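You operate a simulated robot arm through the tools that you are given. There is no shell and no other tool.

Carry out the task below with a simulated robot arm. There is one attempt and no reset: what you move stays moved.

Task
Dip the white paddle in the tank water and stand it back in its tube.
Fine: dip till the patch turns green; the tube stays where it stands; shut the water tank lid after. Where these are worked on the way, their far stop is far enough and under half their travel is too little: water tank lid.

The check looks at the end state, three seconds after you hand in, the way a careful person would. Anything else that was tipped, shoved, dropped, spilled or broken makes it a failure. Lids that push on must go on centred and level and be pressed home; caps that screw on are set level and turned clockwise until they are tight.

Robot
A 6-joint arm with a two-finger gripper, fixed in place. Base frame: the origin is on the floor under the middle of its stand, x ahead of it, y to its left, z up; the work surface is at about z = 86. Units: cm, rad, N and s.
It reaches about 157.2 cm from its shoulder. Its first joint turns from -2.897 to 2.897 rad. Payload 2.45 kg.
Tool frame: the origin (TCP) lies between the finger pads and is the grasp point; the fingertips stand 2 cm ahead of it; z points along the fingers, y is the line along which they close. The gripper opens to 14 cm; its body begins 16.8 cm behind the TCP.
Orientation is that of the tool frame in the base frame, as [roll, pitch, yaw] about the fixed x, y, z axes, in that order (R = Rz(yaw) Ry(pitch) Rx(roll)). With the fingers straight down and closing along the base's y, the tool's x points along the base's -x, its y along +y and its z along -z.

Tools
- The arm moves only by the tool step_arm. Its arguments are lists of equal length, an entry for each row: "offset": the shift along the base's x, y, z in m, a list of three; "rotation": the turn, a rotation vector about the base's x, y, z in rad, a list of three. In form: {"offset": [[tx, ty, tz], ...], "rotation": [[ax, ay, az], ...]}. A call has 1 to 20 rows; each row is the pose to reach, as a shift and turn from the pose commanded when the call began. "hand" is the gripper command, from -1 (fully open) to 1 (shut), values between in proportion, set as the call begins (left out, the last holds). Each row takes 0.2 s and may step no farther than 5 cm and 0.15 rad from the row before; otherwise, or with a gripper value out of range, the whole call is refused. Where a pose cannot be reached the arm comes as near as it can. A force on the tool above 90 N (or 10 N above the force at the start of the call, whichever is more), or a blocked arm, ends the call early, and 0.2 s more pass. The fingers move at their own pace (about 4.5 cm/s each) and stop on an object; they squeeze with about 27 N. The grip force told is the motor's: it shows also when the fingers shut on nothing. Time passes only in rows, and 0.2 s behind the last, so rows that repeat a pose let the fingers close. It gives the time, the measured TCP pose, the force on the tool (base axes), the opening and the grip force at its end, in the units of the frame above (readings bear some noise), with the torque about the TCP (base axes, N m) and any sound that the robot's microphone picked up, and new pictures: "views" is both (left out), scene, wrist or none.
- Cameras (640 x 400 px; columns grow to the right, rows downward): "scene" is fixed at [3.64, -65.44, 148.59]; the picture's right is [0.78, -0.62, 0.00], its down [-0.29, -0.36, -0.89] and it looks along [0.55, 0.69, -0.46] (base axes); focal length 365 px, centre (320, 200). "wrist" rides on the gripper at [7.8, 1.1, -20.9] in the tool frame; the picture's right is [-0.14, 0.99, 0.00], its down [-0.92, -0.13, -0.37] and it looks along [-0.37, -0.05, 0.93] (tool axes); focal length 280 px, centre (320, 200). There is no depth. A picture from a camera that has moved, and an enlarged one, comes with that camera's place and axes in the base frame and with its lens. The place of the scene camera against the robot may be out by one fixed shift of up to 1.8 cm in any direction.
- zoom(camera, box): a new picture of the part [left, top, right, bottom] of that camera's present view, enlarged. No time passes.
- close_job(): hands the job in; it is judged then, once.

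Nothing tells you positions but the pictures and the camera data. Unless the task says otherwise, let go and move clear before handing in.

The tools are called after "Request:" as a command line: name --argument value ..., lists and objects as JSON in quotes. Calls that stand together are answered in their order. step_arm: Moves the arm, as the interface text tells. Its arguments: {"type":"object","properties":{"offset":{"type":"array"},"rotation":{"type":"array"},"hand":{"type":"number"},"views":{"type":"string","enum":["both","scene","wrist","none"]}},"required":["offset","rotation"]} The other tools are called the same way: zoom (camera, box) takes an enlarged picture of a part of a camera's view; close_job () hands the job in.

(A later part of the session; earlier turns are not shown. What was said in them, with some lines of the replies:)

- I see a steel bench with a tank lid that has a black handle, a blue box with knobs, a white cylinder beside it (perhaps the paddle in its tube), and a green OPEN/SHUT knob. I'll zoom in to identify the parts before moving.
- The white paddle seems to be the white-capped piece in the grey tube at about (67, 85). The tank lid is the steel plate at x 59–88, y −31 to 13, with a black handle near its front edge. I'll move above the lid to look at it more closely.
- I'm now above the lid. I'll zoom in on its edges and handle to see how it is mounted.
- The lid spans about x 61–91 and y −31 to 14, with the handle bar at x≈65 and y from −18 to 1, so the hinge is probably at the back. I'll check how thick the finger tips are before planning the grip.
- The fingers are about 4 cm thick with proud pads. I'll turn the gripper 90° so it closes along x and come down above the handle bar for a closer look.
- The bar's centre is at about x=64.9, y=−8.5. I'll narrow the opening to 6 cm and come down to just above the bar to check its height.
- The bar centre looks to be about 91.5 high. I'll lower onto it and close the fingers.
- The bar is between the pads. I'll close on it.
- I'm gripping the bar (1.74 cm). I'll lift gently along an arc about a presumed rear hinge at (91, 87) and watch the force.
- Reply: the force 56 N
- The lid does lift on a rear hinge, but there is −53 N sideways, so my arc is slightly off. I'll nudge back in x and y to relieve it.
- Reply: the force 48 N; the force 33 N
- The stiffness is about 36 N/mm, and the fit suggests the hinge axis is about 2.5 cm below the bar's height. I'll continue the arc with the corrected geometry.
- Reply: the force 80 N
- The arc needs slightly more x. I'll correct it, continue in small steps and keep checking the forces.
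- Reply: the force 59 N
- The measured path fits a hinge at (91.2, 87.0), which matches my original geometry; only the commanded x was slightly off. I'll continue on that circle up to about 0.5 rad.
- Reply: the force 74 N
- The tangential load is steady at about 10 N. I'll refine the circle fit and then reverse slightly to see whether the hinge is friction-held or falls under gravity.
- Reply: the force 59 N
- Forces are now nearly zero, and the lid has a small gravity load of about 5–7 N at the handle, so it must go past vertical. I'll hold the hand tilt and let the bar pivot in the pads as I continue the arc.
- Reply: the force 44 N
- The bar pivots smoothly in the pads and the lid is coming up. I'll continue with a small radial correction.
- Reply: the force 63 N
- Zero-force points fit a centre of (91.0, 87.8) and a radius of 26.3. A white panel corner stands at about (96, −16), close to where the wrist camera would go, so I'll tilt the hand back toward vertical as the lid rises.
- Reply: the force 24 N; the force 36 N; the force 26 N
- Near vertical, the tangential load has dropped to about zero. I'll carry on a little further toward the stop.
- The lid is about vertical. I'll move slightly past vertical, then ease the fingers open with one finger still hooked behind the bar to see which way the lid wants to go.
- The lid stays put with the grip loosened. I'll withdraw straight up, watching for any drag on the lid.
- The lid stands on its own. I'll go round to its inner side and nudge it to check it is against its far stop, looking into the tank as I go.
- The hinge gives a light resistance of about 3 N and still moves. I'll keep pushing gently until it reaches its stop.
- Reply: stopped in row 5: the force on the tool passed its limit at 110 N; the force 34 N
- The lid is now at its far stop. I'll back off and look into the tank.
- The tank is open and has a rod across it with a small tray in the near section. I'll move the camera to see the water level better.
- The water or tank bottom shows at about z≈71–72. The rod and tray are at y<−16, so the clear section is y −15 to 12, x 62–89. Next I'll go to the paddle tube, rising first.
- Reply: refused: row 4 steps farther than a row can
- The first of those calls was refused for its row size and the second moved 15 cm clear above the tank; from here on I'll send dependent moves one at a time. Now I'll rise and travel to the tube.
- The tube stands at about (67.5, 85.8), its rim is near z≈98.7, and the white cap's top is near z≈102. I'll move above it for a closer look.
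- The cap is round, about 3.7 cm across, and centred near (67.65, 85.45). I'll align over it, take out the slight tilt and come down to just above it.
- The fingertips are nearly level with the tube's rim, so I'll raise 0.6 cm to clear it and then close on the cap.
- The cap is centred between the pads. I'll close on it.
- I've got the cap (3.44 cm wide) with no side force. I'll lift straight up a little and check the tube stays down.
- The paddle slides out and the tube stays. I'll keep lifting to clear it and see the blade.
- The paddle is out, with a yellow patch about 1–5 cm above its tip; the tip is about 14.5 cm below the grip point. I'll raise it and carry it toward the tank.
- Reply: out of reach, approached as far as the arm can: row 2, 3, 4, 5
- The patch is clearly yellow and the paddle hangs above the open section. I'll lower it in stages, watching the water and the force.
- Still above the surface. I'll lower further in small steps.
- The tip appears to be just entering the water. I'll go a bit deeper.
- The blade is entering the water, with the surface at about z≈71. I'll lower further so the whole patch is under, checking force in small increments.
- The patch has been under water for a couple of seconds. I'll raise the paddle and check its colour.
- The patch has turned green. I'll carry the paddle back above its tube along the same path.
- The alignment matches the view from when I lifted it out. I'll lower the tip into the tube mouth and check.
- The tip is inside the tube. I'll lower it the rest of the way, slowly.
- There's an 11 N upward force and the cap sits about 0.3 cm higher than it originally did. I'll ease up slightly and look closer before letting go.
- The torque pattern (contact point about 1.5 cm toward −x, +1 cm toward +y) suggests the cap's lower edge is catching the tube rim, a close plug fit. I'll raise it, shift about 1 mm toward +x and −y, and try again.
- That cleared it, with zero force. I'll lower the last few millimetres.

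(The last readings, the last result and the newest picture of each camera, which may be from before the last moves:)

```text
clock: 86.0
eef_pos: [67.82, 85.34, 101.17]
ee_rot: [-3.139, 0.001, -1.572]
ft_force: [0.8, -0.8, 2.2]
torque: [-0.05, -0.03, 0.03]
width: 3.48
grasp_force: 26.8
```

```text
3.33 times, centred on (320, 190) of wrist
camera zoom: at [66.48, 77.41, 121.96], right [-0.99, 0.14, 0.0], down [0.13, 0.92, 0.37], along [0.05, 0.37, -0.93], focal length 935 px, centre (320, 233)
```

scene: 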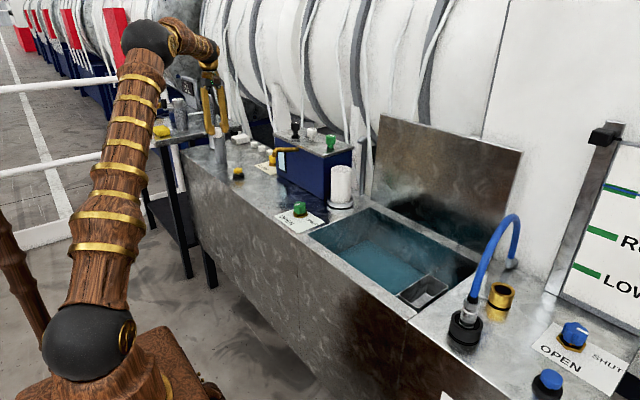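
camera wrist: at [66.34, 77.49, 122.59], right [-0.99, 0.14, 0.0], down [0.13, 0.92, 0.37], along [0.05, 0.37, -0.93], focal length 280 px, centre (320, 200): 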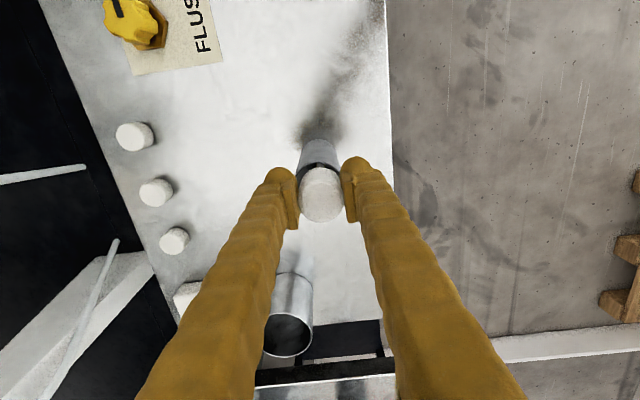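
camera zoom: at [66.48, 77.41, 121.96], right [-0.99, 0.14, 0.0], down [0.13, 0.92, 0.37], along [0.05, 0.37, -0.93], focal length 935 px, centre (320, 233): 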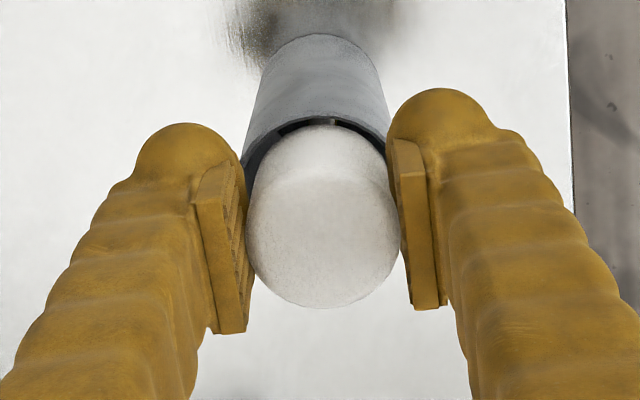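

The cap is back at its original height with only about 2 N of contact, so it is seated. I'll release.

Request:
step_arm --offset '[[0, 0, 0], [0, 0, 0], [0, 0, 0], [0, 0, 0]]' --rotation '[[0, 0, 0], [0, 0, 0], [0, 0, 0], [0, 0, 0]]' --hand 0 --views "none"

Request:
zoom --camera "scene" --box '[190, 100, 250, 170]'

Request:
zoom --camera "wrist" --box '[260, 130, 380, 250]'

```text
clock: 87.0
eef_pos: [67.68, 85.36, 101.0]
ee_rot: [3.141, 0.0, -1.571]
ft_force: [0.3, -0.7, 0.3]
torque: [-0.06, -0.02, -0.01]
width: 7.01
grasp_force: 0.0
```

```text
5.71 times, centred on (220, 135) of scene
camera zoom: at [3.64, -65.44, 148.59], right [0.78, -0.62, 0.0], down [-0.29, -0.36, -0.89], along [0.55, 0.69, -0.46], focal length 2086 px, centre (891, 571)
```

zoom: 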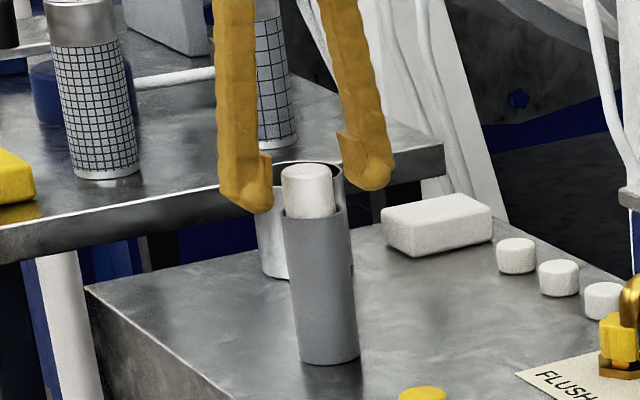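

```text
3.33 times, centred on (320, 190) of wrist
camera zoom: at [66.49, 77.42, 121.94], right [-0.99, 0.14, 0.0], down [0.13, 0.92, 0.37], along [0.05, 0.37, -0.93], focal length 935 px, centre (320, 233)
```

zoom: 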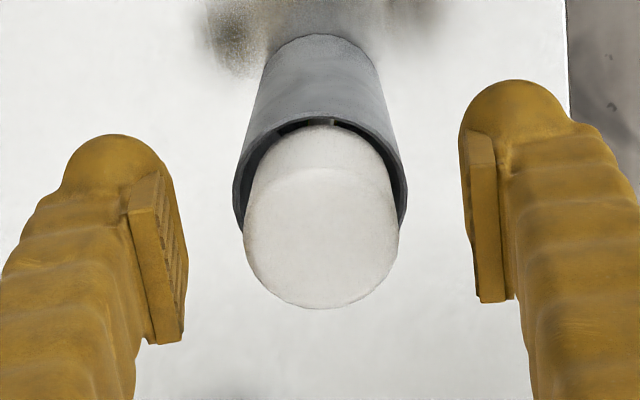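

The paddle stands in its tube as before and the tube hasn't moved. Next I'll rise clear and head back to the lid.

Request:
step_arm --offset '[[0, 0, 0.03], [0, 0, 0.07], [0, 0, 0.11], [0, 0, 0.15], [0, 0, 0.19], [0, 0, 0.22], [0, -0.04, 0.24], [0, -0.085, 0.26], [0, -0.13, 0.28], [0, -0.175, 0.29], [0, -0.22, 0.3], [0, -0.265, 0.3], [0, -0.31, 0.3], [0, -0.355, 0.3], [0, -0.4, 0.3], [0, -0.445, 0.3], [0, -0.49, 0.3], [0, -0.535, 0.3], [0, -0.58, 0.3], [0, -0.625, 0.3]]' --rotation '[[0, 0, 0], [0, 0, 0], [0, 0, 0], [0, 0, 0], [0, 0, 0], [0, 0, 0], [0, 0, 0], [0, 0, 0], [0, 0, 0], [0, 0, 0], [0, 0, 0], [0, 0, 0], [0, 0, 0], [0, 0, 0], [0, 0, 0], [0, 0, 0], [0, 0, 0], [0, 0, 0], [0, 0, 0], [0, 0, 0]]' --hand 0 --views "scene"

Request:
zoom --camera "scene" --box '[190, 100, 250, 170]'

```text
clock: 91.2
eef_pos: [67.7, 22.68, 130.97]
ee_rot: [3.141, 0.0, -1.571]
ft_force: [0.2, 0.7, -0.2]
torque: [-0.01, 0.04, 0.03]
width: 6.98
grasp_force: 0.0
```

scene: 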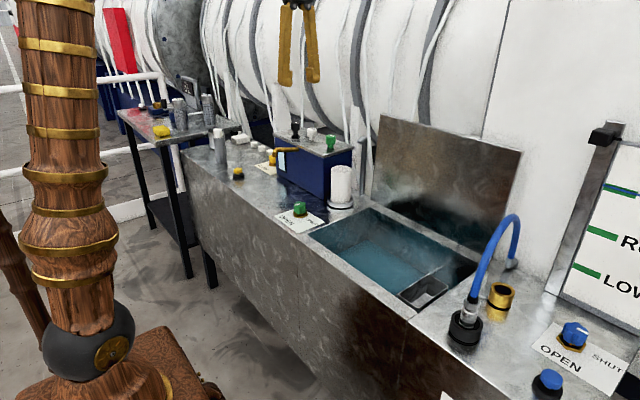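

```text
5.71 times, centred on (220, 135) of scene
camera zoom: at [3.64, -65.44, 148.59], right [0.78, -0.62, 0.0], down [-0.29, -0.36, -0.89], along [0.55, 0.69, -0.46], focal length 2086 px, centre (891, 571)
```

zoom: 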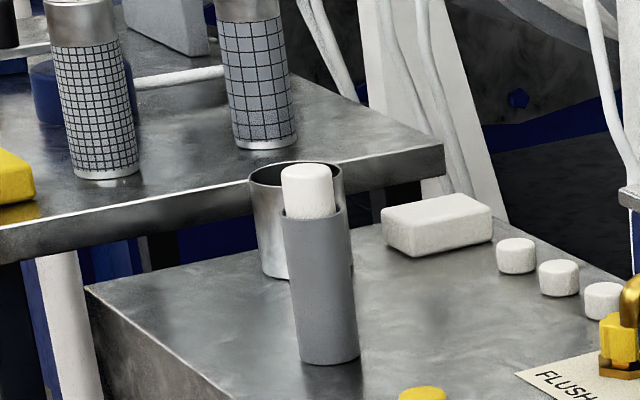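

The paddle stands properly in its tube. I'll move above the lid's handle, gripping closer to y≈−4.5 this time to keep the wrist camera away from the white panel.

Request:
step_arm --offset '[[0, -0.045, 0], [0, -0.09, 0], [0, -0.135, 0], [0, -0.18, 0], [0, -0.225, 0], [0.02, -0.262, 0], [0.06, -0.272, 0], [0.1, -0.272, 0], [0.14, -0.272, 0], [0.18, -0.272, 0], [0.22, -0.272, 0], [0.26, -0.272, 0], [0.29, -0.272, 0], [0.297, -0.272, 0], [0.297, -0.272, 0]]' --rotation '[[0, 0, 0], [0, 0, 0], [0, 0, 0], [0, 0, 0], [0, 0, 0], [0, 0, 0], [0, 0, 0], [0, 0, 0], [0, 0, 0], [0, 0, 0], [0, 0, 0], [0, 0.03, 0], [0, 0.06, 0], [0, 0.08, 0], [0, 0.08, 0]]' --hand 0.55 --views "both"

Request:
zoom --camera "wrist" --box '[240, 20, 440, 260]'

```text
clock: 94.4
eef_pos: [97.44, -4.11, 131.04]
ee_rot: [3.06, 0.002, -1.57]
ft_force: [-0.6, -0.1, 0.1]
torque: [-0.01, 0.01, 0.0]
width: 3.16
grasp_force: 0.0
camera wrist: at [97.85, -12.13, 151.98], right [-0.99, 0.14, 0.08], down [0.16, 0.92, 0.36], along [-0.02, 0.37, -0.93], focal length 280 px, centre (320, 200)
```

scene: 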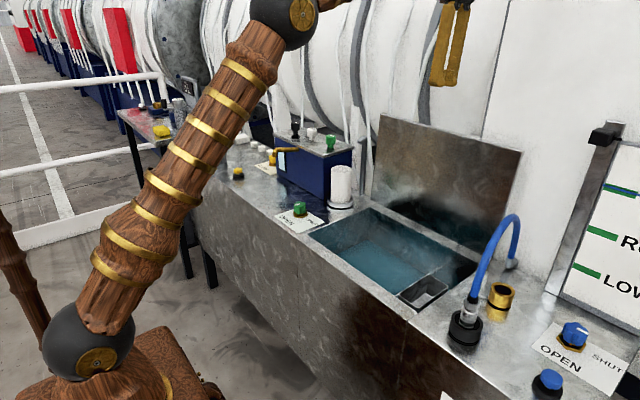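
wrist: 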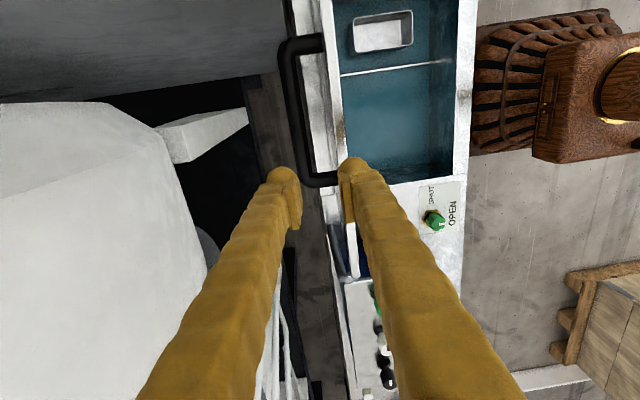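

```text
1.67 times, centred on (340, 140) of wrist
camera zoom: at [97.85, -12.13, 151.98], right [-0.99, 0.14, 0.08], down [0.16, 0.92, 0.36], along [-0.02, 0.37, -0.93], focal length 467 px, centre (287, 300)
```

zoom: 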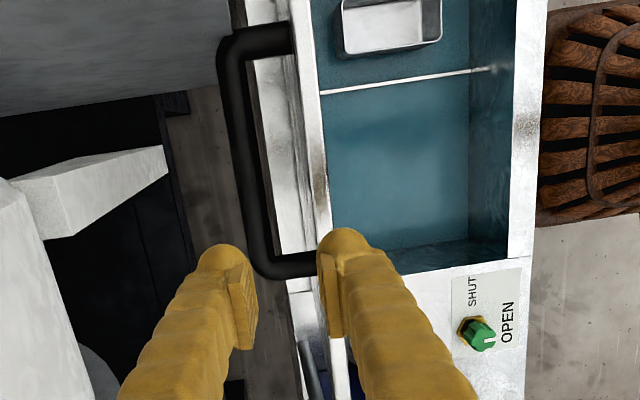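

The bar at the stop is at about x=98.4, z=113. I'll line up over it and stop just above the lid's edge to verify.

Request:
step_arm --offset '[[0.01, -0.005, -0.02], [0.018, -0.009, -0.05], [0.018, -0.009, -0.08], [0.018, -0.009, -0.08]]' --rotation '[[0, 0, 0], [0, 0, 0], [0, 0, 0], [0, 0, 0]]' --hand 0.55 --views "both"

Request:
zoom --camera "wrist" --box '[240, 20, 440, 260]'

Request:
zoom --camera "scene" --box '[380, 0, 540, 150]'

```text
clock: 95.4
eef_pos: [99.19, -5.07, 123.12]
ee_rot: [3.063, 0.0, -1.571]
ft_force: [0.5, -0.6, -0.4]
torque: [0.02, 0.0, -0.01]
width: 3.16
grasp_force: 0.1
camera wrist: at [99.68, -13.08, 144.09], right [-0.99, 0.14, 0.08], down [0.16, 0.92, 0.36], along [-0.02, 0.37, -0.93], focal length 280 px, centre (320, 200)
```

scene: 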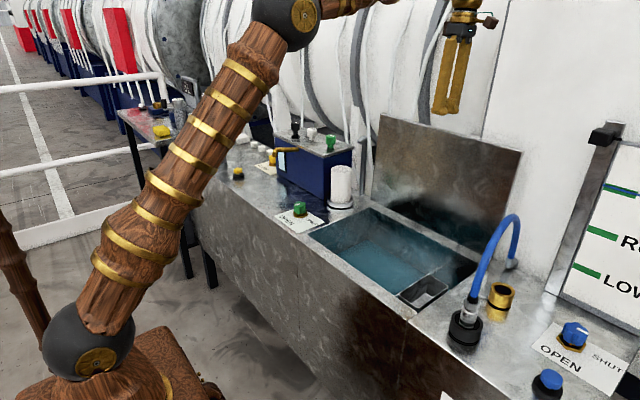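
wrist: 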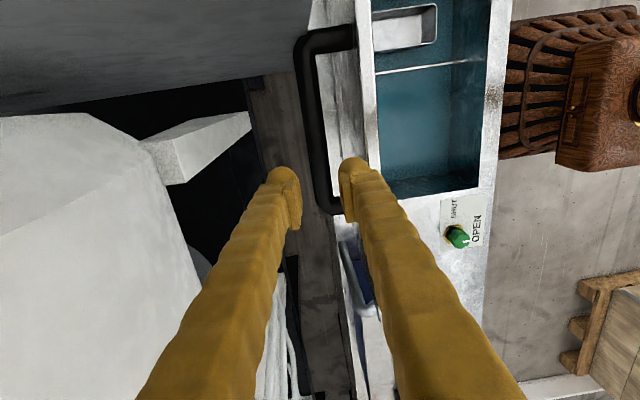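

```text
1.67 times, centred on (340, 140) of wrist
camera zoom: at [99.68, -13.08, 144.09], right [-0.99, 0.14, 0.08], down [0.16, 0.92, 0.36], along [-0.02, 0.37, -0.93], focal length 467 px, centre (287, 300)
```

zoom: 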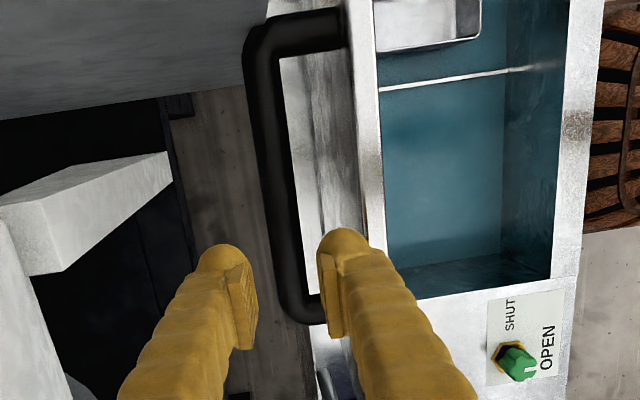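

```text
2.67 times, centred on (460, 75) of scene
camera zoom: at [3.64, -65.44, 148.59], right [0.78, -0.62, 0.0], down [-0.29, -0.36, -0.89], along [0.55, 0.69, -0.46], focal length 973 px, centre (-53, 533)
```

zoom: 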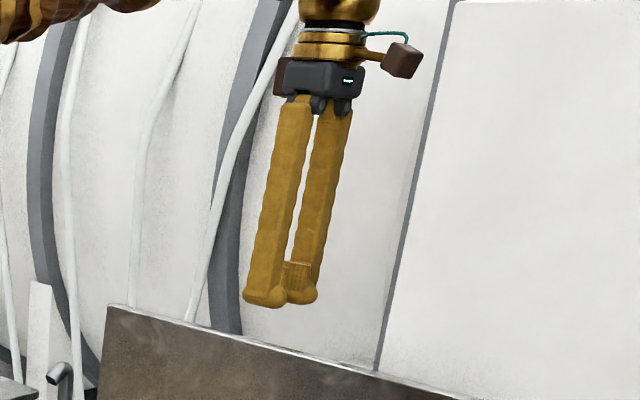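

Request:
step_arm --offset '[[0, 0, 0], [0.0, 0, -0.02], [-0.002, 0, -0.04], [-0.004, 0, -0.06], [-0.004, 0, -0.06]]' --rotation '[[0, 0, 0], [0, 0, 0], [0, 0, 0], [0, 0, 0], [0, 0, 0]]' --hand 0.62 --views "both"

Request:
zoom --camera "wrist" --box '[260, 80, 400, 260]'

```text
clock: 96.6
eef_pos: [98.92, -5.02, 117.07]
ee_rot: [3.059, 0.0, -1.571]
ft_force: [-0.4, 0.6, -0.6]
torque: [-0.02, 0.01, 0.0]
width: 2.65
grasp_force: 0.0
camera wrist: at [99.27, -13.14, 137.96], right [-0.99, 0.14, 0.08], down [0.16, 0.92, 0.36], along [-0.02, 0.37, -0.93], focal length 280 px, centre (320, 200)
```

scene: 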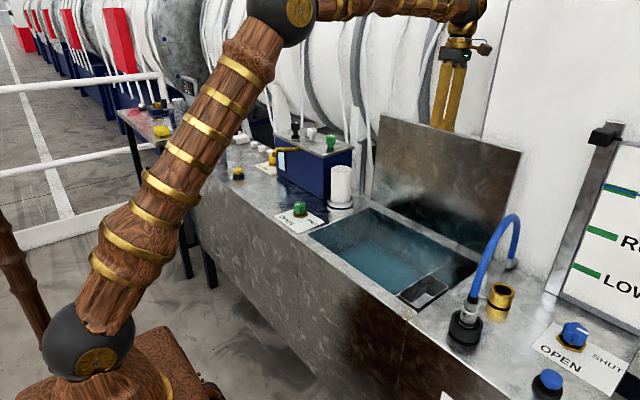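
wrist: 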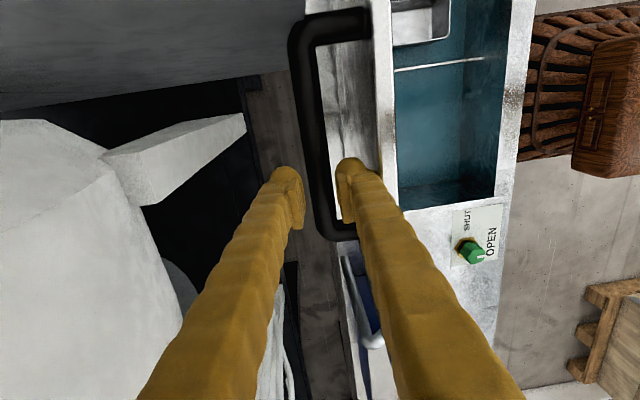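

```text
2.22 times, centred on (330, 170) of wrist
camera zoom: at [99.27, -13.14, 137.96], right [-0.99, 0.14, 0.08], down [0.16, 0.92, 0.36], along [-0.02, 0.37, -0.93], focal length 623 px, centre (298, 267)
```

zoom: 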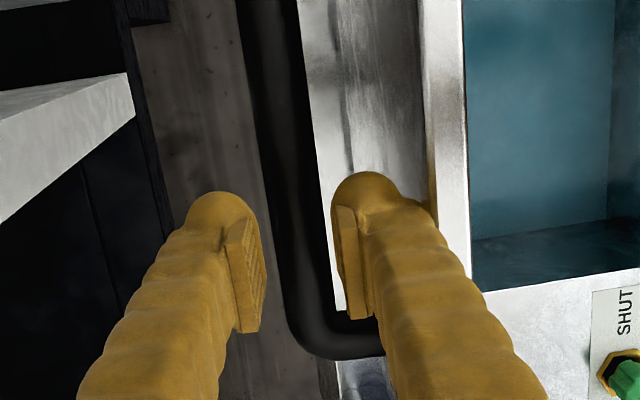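

The bar is centred between the fingers. I'll go down onto it and close.

Request:
step_arm --offset '[[-0.001, 0, -0.015], [-0.002, 0, -0.03], [-0.003, 0, -0.039], [-0.003, 0, -0.039]]' --rotation '[[0, 0, 0], [0, 0, 0], [0, 0, 0], [0, 0, 0]]' --hand 0.62 --views "wrist"

Request:
zoom --camera "wrist" --box '[260, 80, 400, 260]'

```text
clock: 97.6
eef_pos: [98.54, -5.25, 113.09]
ee_rot: [3.062, -0.001, -1.572]
ft_force: [0.5, -0.3, -0.1]
torque: [0.01, -0.03, -0.02]
width: 2.67
grasp_force: 0.1
camera wrist: at [98.99, -13.19, 134.08], right [-0.99, 0.14, 0.08], down [0.16, 0.92, 0.36], along [-0.02, 0.37, -0.93], focal length 280 px, centre (320, 200)
```

wrist: 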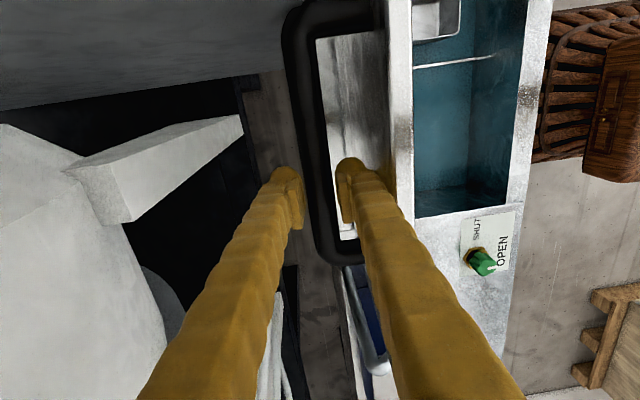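

```text
2.22 times, centred on (330, 170) of wrist
camera zoom: at [98.99, -13.19, 134.08], right [-0.99, 0.14, 0.08], down [0.16, 0.92, 0.36], along [-0.02, 0.37, -0.93], focal length 623 px, centre (298, 267)
```

zoom: 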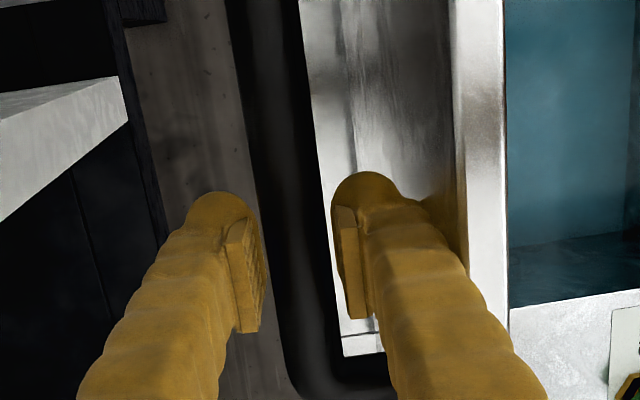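

Request:
step_arm --offset '[[0, 0, 0], [0, 0, 0], [0, 0, 0]]' --rotation '[[0, 0, 0], [0, 0, 0], [0, 0, 0]]' --hand 1 --views "wrist"

```text
clock: 98.4
eef_pos: [98.45, -5.25, 113.17]
ee_rot: [3.059, -0.002, -1.569]
ft_force: [-41.4, 2.0, -4.0]
torque: [-0.1, -0.31, -0.7]
width: 1.75
grasp_force: 42.5
camera wrist: at [98.91, -13.2, 134.07], right [-0.99, 0.14, 0.08], down [0.16, 0.92, 0.36], along [-0.03, 0.37, -0.93], focal length 280 px, centre (320, 200)
```

wrist: 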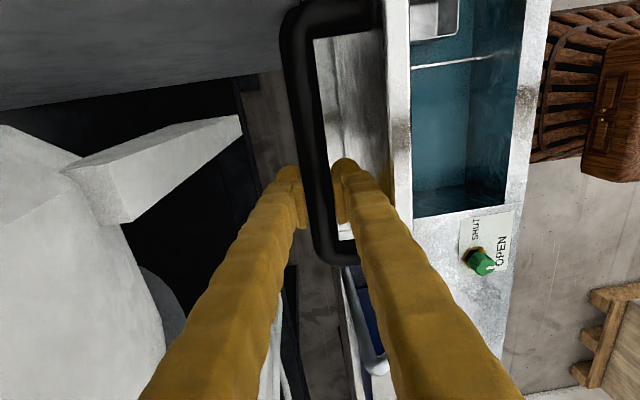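

Gripped, with the lid still against its stop. I'll start closing it along the known arc, checking forces.

Request:
step_arm --offset '[[-0.007, 0, 0.0015], [-0.0152, 0, 0.0031], [-0.0281, 0, 0.0058], [-0.0411, 0, 0.0078], [-0.0411, 0, 0.0078]]' --rotation '[[0, 0, 0], [0, 0, 0], [0, 0, 0], [0, 0, 0], [0, 0, 0]]' --hand 1 --views "scene"

```text
clock: 99.6
eef_pos: [94.5, -5.17, 113.79]
ee_rot: [3.06, 0.0, -1.571]
ft_force: [2.5, -7.2, 1.7]
torque: [-0.05, -0.09, -0.74]
width: 1.75
grasp_force: 42.7
```

scene: 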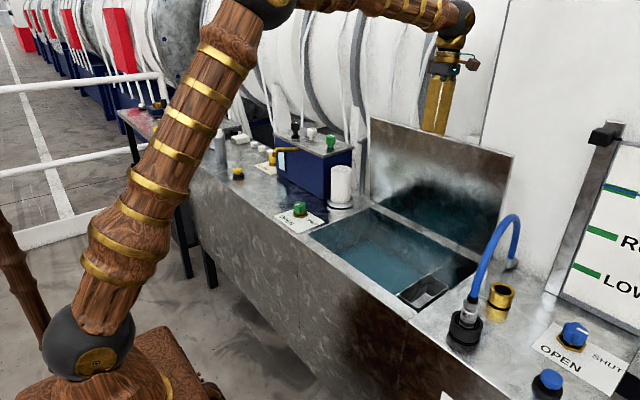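

Request:
step_arm --offset '[[-0.0131, 0, 0.0014], [-0.0262, 0, 0.0021], [-0.0394, 0, 0.0021], [-0.0525, 0, 0.0015], [-0.0656, 0, 0.0003], [-0.0786, 0, -0.0016], [-0.0915, 0, -0.0042], [-0.1043, 0, -0.0074], [-0.1043, 0, -0.0074]]' --rotation '[[0, 0, 0], [0, 0, 0], [0, 0, 0], [0, 0, 0], [0, 0, 0], [0, 0, 0], [0, 0, 0], [0, 0, 0], [0, 0, 0]]' --hand 1 --views "scene"

```text
clock: 101.6
eef_pos: [83.92, -5.18, 113.08]
ee_rot: [3.06, 0.001, -1.571]
ft_force: [12.7, 4.5, -38.6]
torque: [-0.07, 0.11, -0.62]
width: 1.73
grasp_force: 43.3
```

scene: 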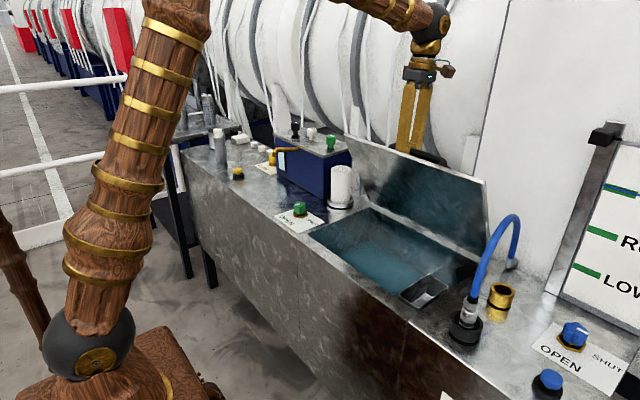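

Request:
step_arm --offset '[[0.0003, 0, -0.001], [-0.0122, 0, -0.0048], [-0.0246, 0, -0.0092], [-0.0366, 0, -0.0143], [-0.0484, 0, -0.0199], [-0.06, 0, -0.0261], [-0.0712, 0, -0.0329], [-0.082, 0, -0.0403], [-0.0925, 0, -0.0482], [-0.0925, 0, -0.0482]]' --rotation '[[0, 0, 0], [0, 0, 0], [0, 0, 0], [0, 0, 0], [0, 0, 0], [0, 0, 0], [0, 0, 0], [0, 0, 0], [0, 0, 0], [0, 0, 0]]' --hand 1 --views "scene"

```text
clock: 103.8
eef_pos: [74.66, -5.38, 108.4]
ee_rot: [3.061, -0.001, -1.57]
ft_force: [-0.8, 7.0, -1.7]
torque: [-0.15, -0.12, -0.45]
width: 1.74
grasp_force: 42.6
```

scene: 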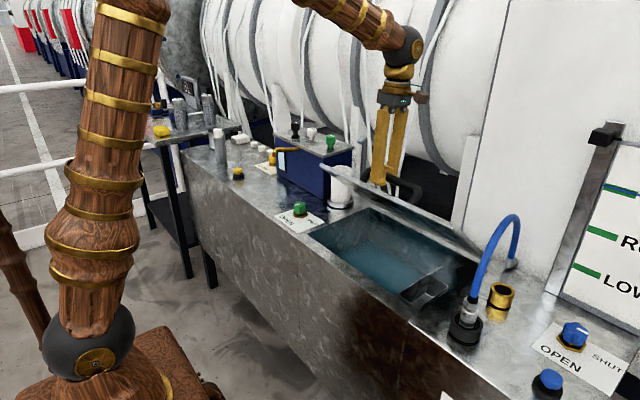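

Request:
step_arm --offset '[[-0.01, 0, -0.0084], [-0.0196, 0, -0.0172], [-0.0288, 0, -0.0266], [-0.0375, 0, -0.0364], [-0.0457, 0, -0.0466], [-0.0533, 0, -0.0573], [-0.0533, 0, -0.0573]]' --rotation '[[0, 0, 0], [0, 0, 0], [0, 0, 0], [0, 0, 0], [0, 0, 0], [0, 0, 0], [0, 0, 0]]' --hand 1 --views "scene"

```text
clock: 105.4
eef_pos: [69.38, -5.08, 102.64]
ee_rot: [3.062, 0.001, -1.57]
ft_force: [23.2, -32.2, -17.7]
torque: [-0.18, -0.04, -0.35]
width: 1.75
grasp_force: 43.0
```

scene: 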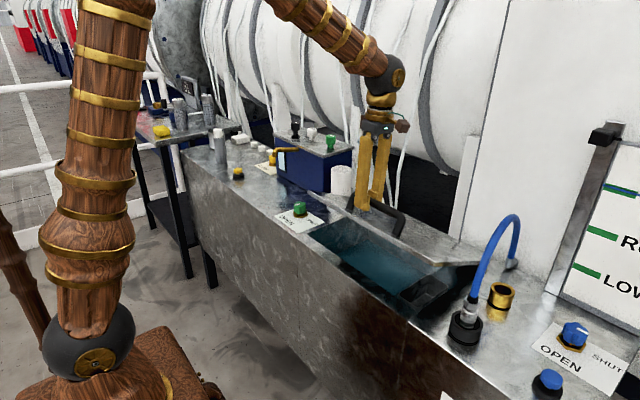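

Request:
step_arm --offset '[[0.0008, -0.001, -0.0005], [-0.0063, -0.001, -0.0115], [-0.0128, -0.001, -0.0228], [-0.0188, -0.001, -0.0344], [-0.0242, -0.001, -0.0463], [-0.0242, -0.001, -0.0463]]' --rotation '[[0, 0, 0], [0, 0, 0], [0, 0, 0], [0, 0, 0], [0, 0, 0], [0, 0, 0]]' --hand 1 --views "none"

```text
clock: 106.8
eef_pos: [66.93, -5.25, 97.95]
ee_rot: [3.062, -0.001, -1.572]
ft_force: [-5.3, -2.2, -2.0]
torque: [0.1, -0.07, -0.09]
width: 1.74
grasp_force: 43.0
```

Request:
step_arm --offset '[[-0.005, 0, -0.012], [-0.0091, 0, -0.0244], [-0.0127, 0, -0.037], [-0.0142, 0, -0.0433], [-0.0142, 0, -0.0433]]' --rotation '[[0, 0, 0], [0, 0, 0], [0, 0, 0], [0, 0, 0], [0, 0, 0]]' --hand 1 --views "scene"

Request:
zoom --camera "scene" --box '[290, 190, 490, 320]'

```text
clock: 108.0
eef_pos: [65.3, -5.17, 93.62]
ee_rot: [3.061, 0.0, -1.569]
ft_force: [-28.7, 19.6, 1.2]
torque: [0.08, -0.12, -0.01]
width: 1.73
grasp_force: 42.9
```

scene: 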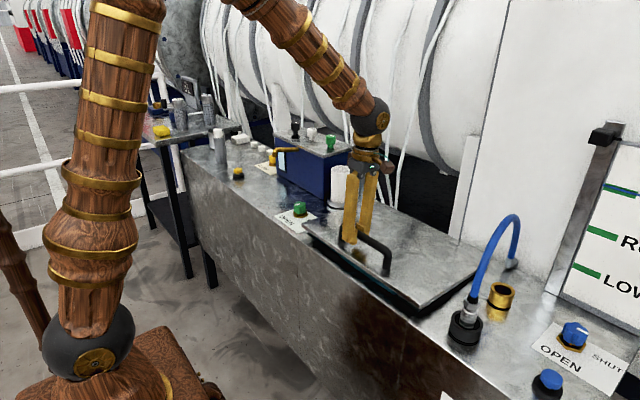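

```text
3.08 times, centred on (390, 255) of scene
camera zoom: at [3.64, -65.44, 148.59], right [0.78, -0.62, 0.0], down [-0.29, -0.36, -0.89], along [0.55, 0.69, -0.46], focal length 1123 px, centre (105, 31)
```

zoom: 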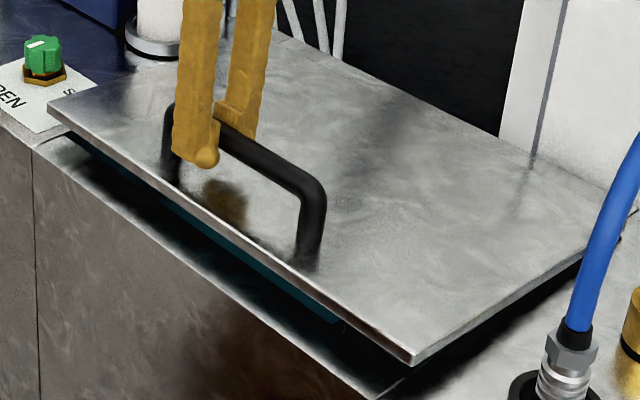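

The lid is nearly shut. I'll lower the last 2 cm gently.

Request:
step_arm --offset '[[-0.0008, 0.0007, 0], [-0.0023, 0.0007, -0.006], [-0.0037, 0.0007, -0.012], [-0.0046, 0.0007, -0.017], [-0.005, 0.0007, -0.02], [-0.005, 0.0007, -0.02]]' --rotation '[[0, 0, 0], [0, 0, 0], [0, 0, 0], [0, 0, 0], [0, 0, 0], [0, 0, 0]]' --hand 1 --views "none"

Request:
zoom --camera "scene" --box '[290, 190, 490, 320]'

```text
clock: 109.4
eef_pos: [65.12, -5.15, 91.68]
ee_rot: [3.061, 0.001, -1.571]
ft_force: [-35.5, 29.9, 10.3]
torque: [0.03, -0.09, 0.0]
width: 1.76
grasp_force: 42.5
```

```text
3.08 times, centred on (390, 255) of scene
camera zoom: at [3.64, -65.44, 148.59], right [0.78, -0.62, 0.0], down [-0.29, -0.36, -0.89], along [0.55, 0.69, -0.46], focal length 1123 px, centre (105, 31)
```

zoom: 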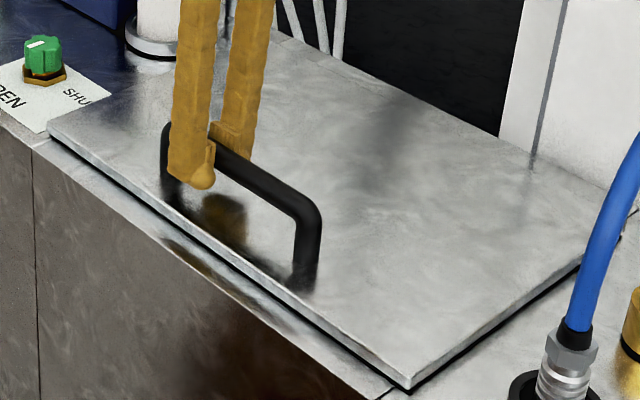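

Request:
step_arm --offset '[[-0.0008, 0.0006, 0], [-0.001, 0.001, -0.001], [-0.001, 0.001, -0.002], [-0.001, 0.001, -0.002]]' --rotation '[[0, 0, 0], [0, 0, 0], [0, 0, 0], [0, 0, 0]]' --hand 1 --views "none"

```text
clock: 110.4
eef_pos: [64.91, -5.23, 91.44]
ee_rot: [3.064, 0.0, -1.571]
ft_force: [-32.0, -11.3, 36.8]
torque: [0.02, -0.02, 0.11]
width: 1.75
grasp_force: 43.0
```

The lid is firmly shut at 37 N down. I'll release the handle.

Request:
step_arm --offset '[[0, 0, 0.001], [0, 0, 0.001], [0, 0, 0.001], [0, 0, 0.001]]' --rotation '[[0, 0, 0], [0, 0, 0], [0, 0, 0], [0, 0, 0]]' --hand 0.143 --views "wrist"

```text
clock: 111.4
eef_pos: [64.85, -5.12, 91.58]
ee_rot: [3.062, 0.0, -1.57]
ft_force: [0.0, -0.5, -0.8]
torque: [0.0, 0.0, 0.04]
width: 6.0
grasp_force: 0.0
camera wrist: at [65.41, -13.12, 112.51], right [-0.99, 0.14, 0.08], down [0.16, 0.92, 0.36], along [-0.02, 0.37, -0.93], focal length 280 px, centre (320, 200)
```

wrist: 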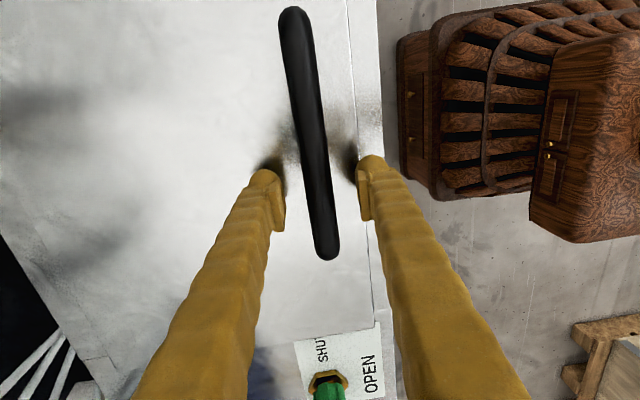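

Request:
step_arm --offset '[[0.001, 0, 0.02], [0.003, 0, 0.05], [0.003, 0, 0.09], [0.003, 0, 0.13], [0.0, 0, 0.17], [-0.02, 0, 0.2], [-0.05, 0, 0.22], [-0.08, 0, 0.24], [-0.1, 0, 0.26], [-0.1, 0, 0.26]]' --rotation '[[0, 0, 0], [0, 0, 0], [0, 0, 0], [0, 0, 0], [0, -0.02, 0], [0, -0.05, 0], [0, -0.08, 0], [0, -0.08, 0], [0, -0.08, 0], [0, -0.08, 0]]' --hand 0.143 --views "both"

Request:
zoom --camera "scene" --box '[280, 190, 480, 315]'

Request:
zoom --camera "scene" --box '[180, 90, 270, 180]'

Request:
zoom --camera "scene" --box '[220, 110, 420, 235]'

```text
clock: 113.6
eef_pos: [55.08, -5.06, 117.69]
ee_rot: [3.139, -0.001, -1.569]
ft_force: [0.6, -0.3, 0.9]
torque: [0.02, -0.02, 0.01]
width: 5.98
grasp_force: 0.0
camera wrist: at [53.76, -13.04, 138.64], right [-0.99, 0.14, 0.0], down [0.13, 0.92, 0.37], along [0.05, 0.37, -0.93], focal length 280 px, centre (320, 200)
```

scene: 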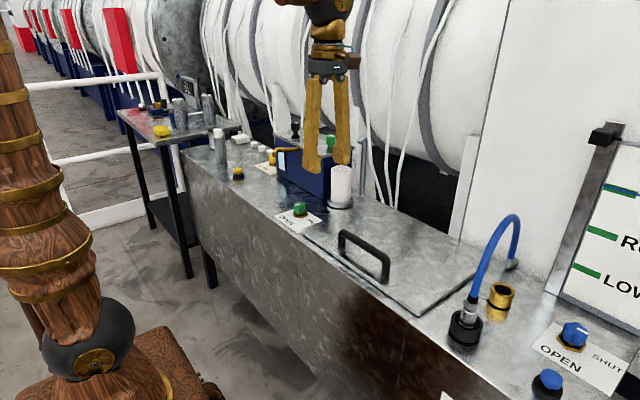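
wrist: 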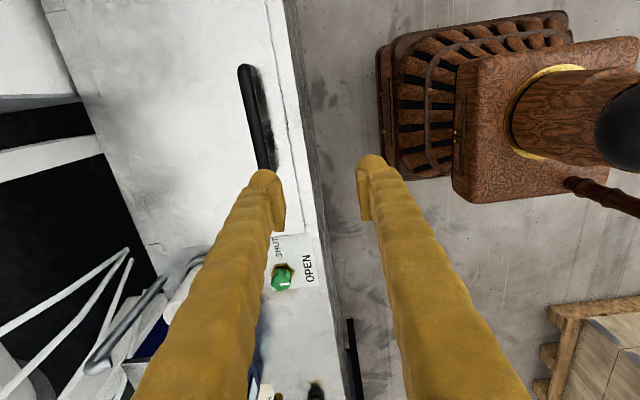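

```text
3.20 times, centred on (380, 252) of scene
camera zoom: at [3.64, -65.44, 148.59], right [0.78, -0.62, 0.0], down [-0.29, -0.36, -0.89], along [0.55, 0.69, -0.46], focal length 1168 px, centre (128, 32)
```

zoom: 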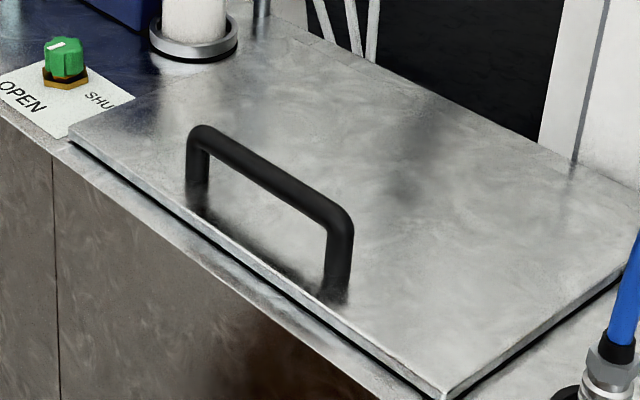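

```text
4.44 times, centred on (225, 135) of scene
camera zoom: at [3.64, -65.44, 148.59], right [0.78, -0.62, 0.0], down [-0.29, -0.36, -0.89], along [0.55, 0.69, -0.46], focal length 1622 px, centre (742, 489)
```

zoom: 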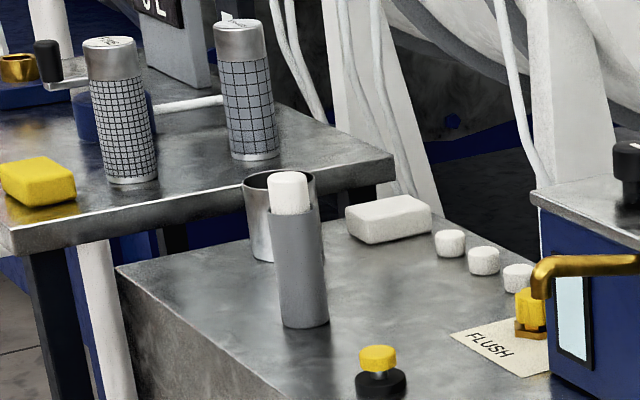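

```text
3.20 times, centred on (320, 172) of scene
camera zoom: at [3.64, -65.44, 148.59], right [0.78, -0.62, 0.0], down [-0.29, -0.36, -0.89], along [0.55, 0.69, -0.46], focal length 1168 px, centre (320, 288)
```

zoom: 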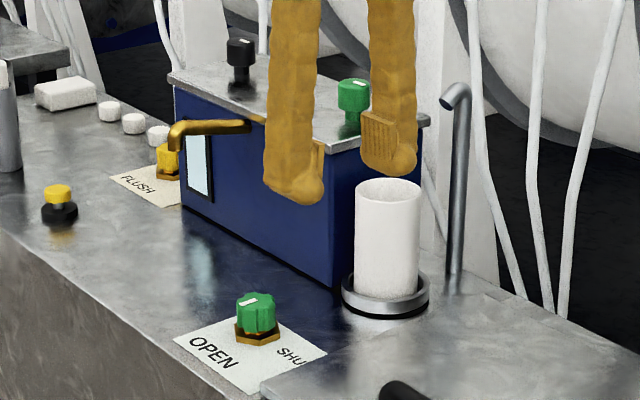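

The lid looks just as it did at the start, shut flat. The paddle stands upright in its tube, and the tube and everything else are where they were. The patch turned green, and the arm is clear and empty, so I'm handing in.

Request:
close_job

```text
The job is handed in.
```

I opened the tank lid to its far stop and dipped the white paddle until its patch turned from yellow to green. I then stood the paddle back in its tube and shut the lid.

- **Paddle:** the cap caught on the tube's rim on the first try. I lifted it slightly, moved it about 1 mm and set it down at its original height.
- **Tube:** it stayed where it stood and shows no movement in the last pictures.
- **Lid:** I pressed it down until it would go no further. It lies flat, as it did at the start.
- **Everything else:** the last pictures show nothing else tipped, shoved or spilled, and the arm was empty and clear when I handed in.

The job is handed in, but I have not seen the result of the check.
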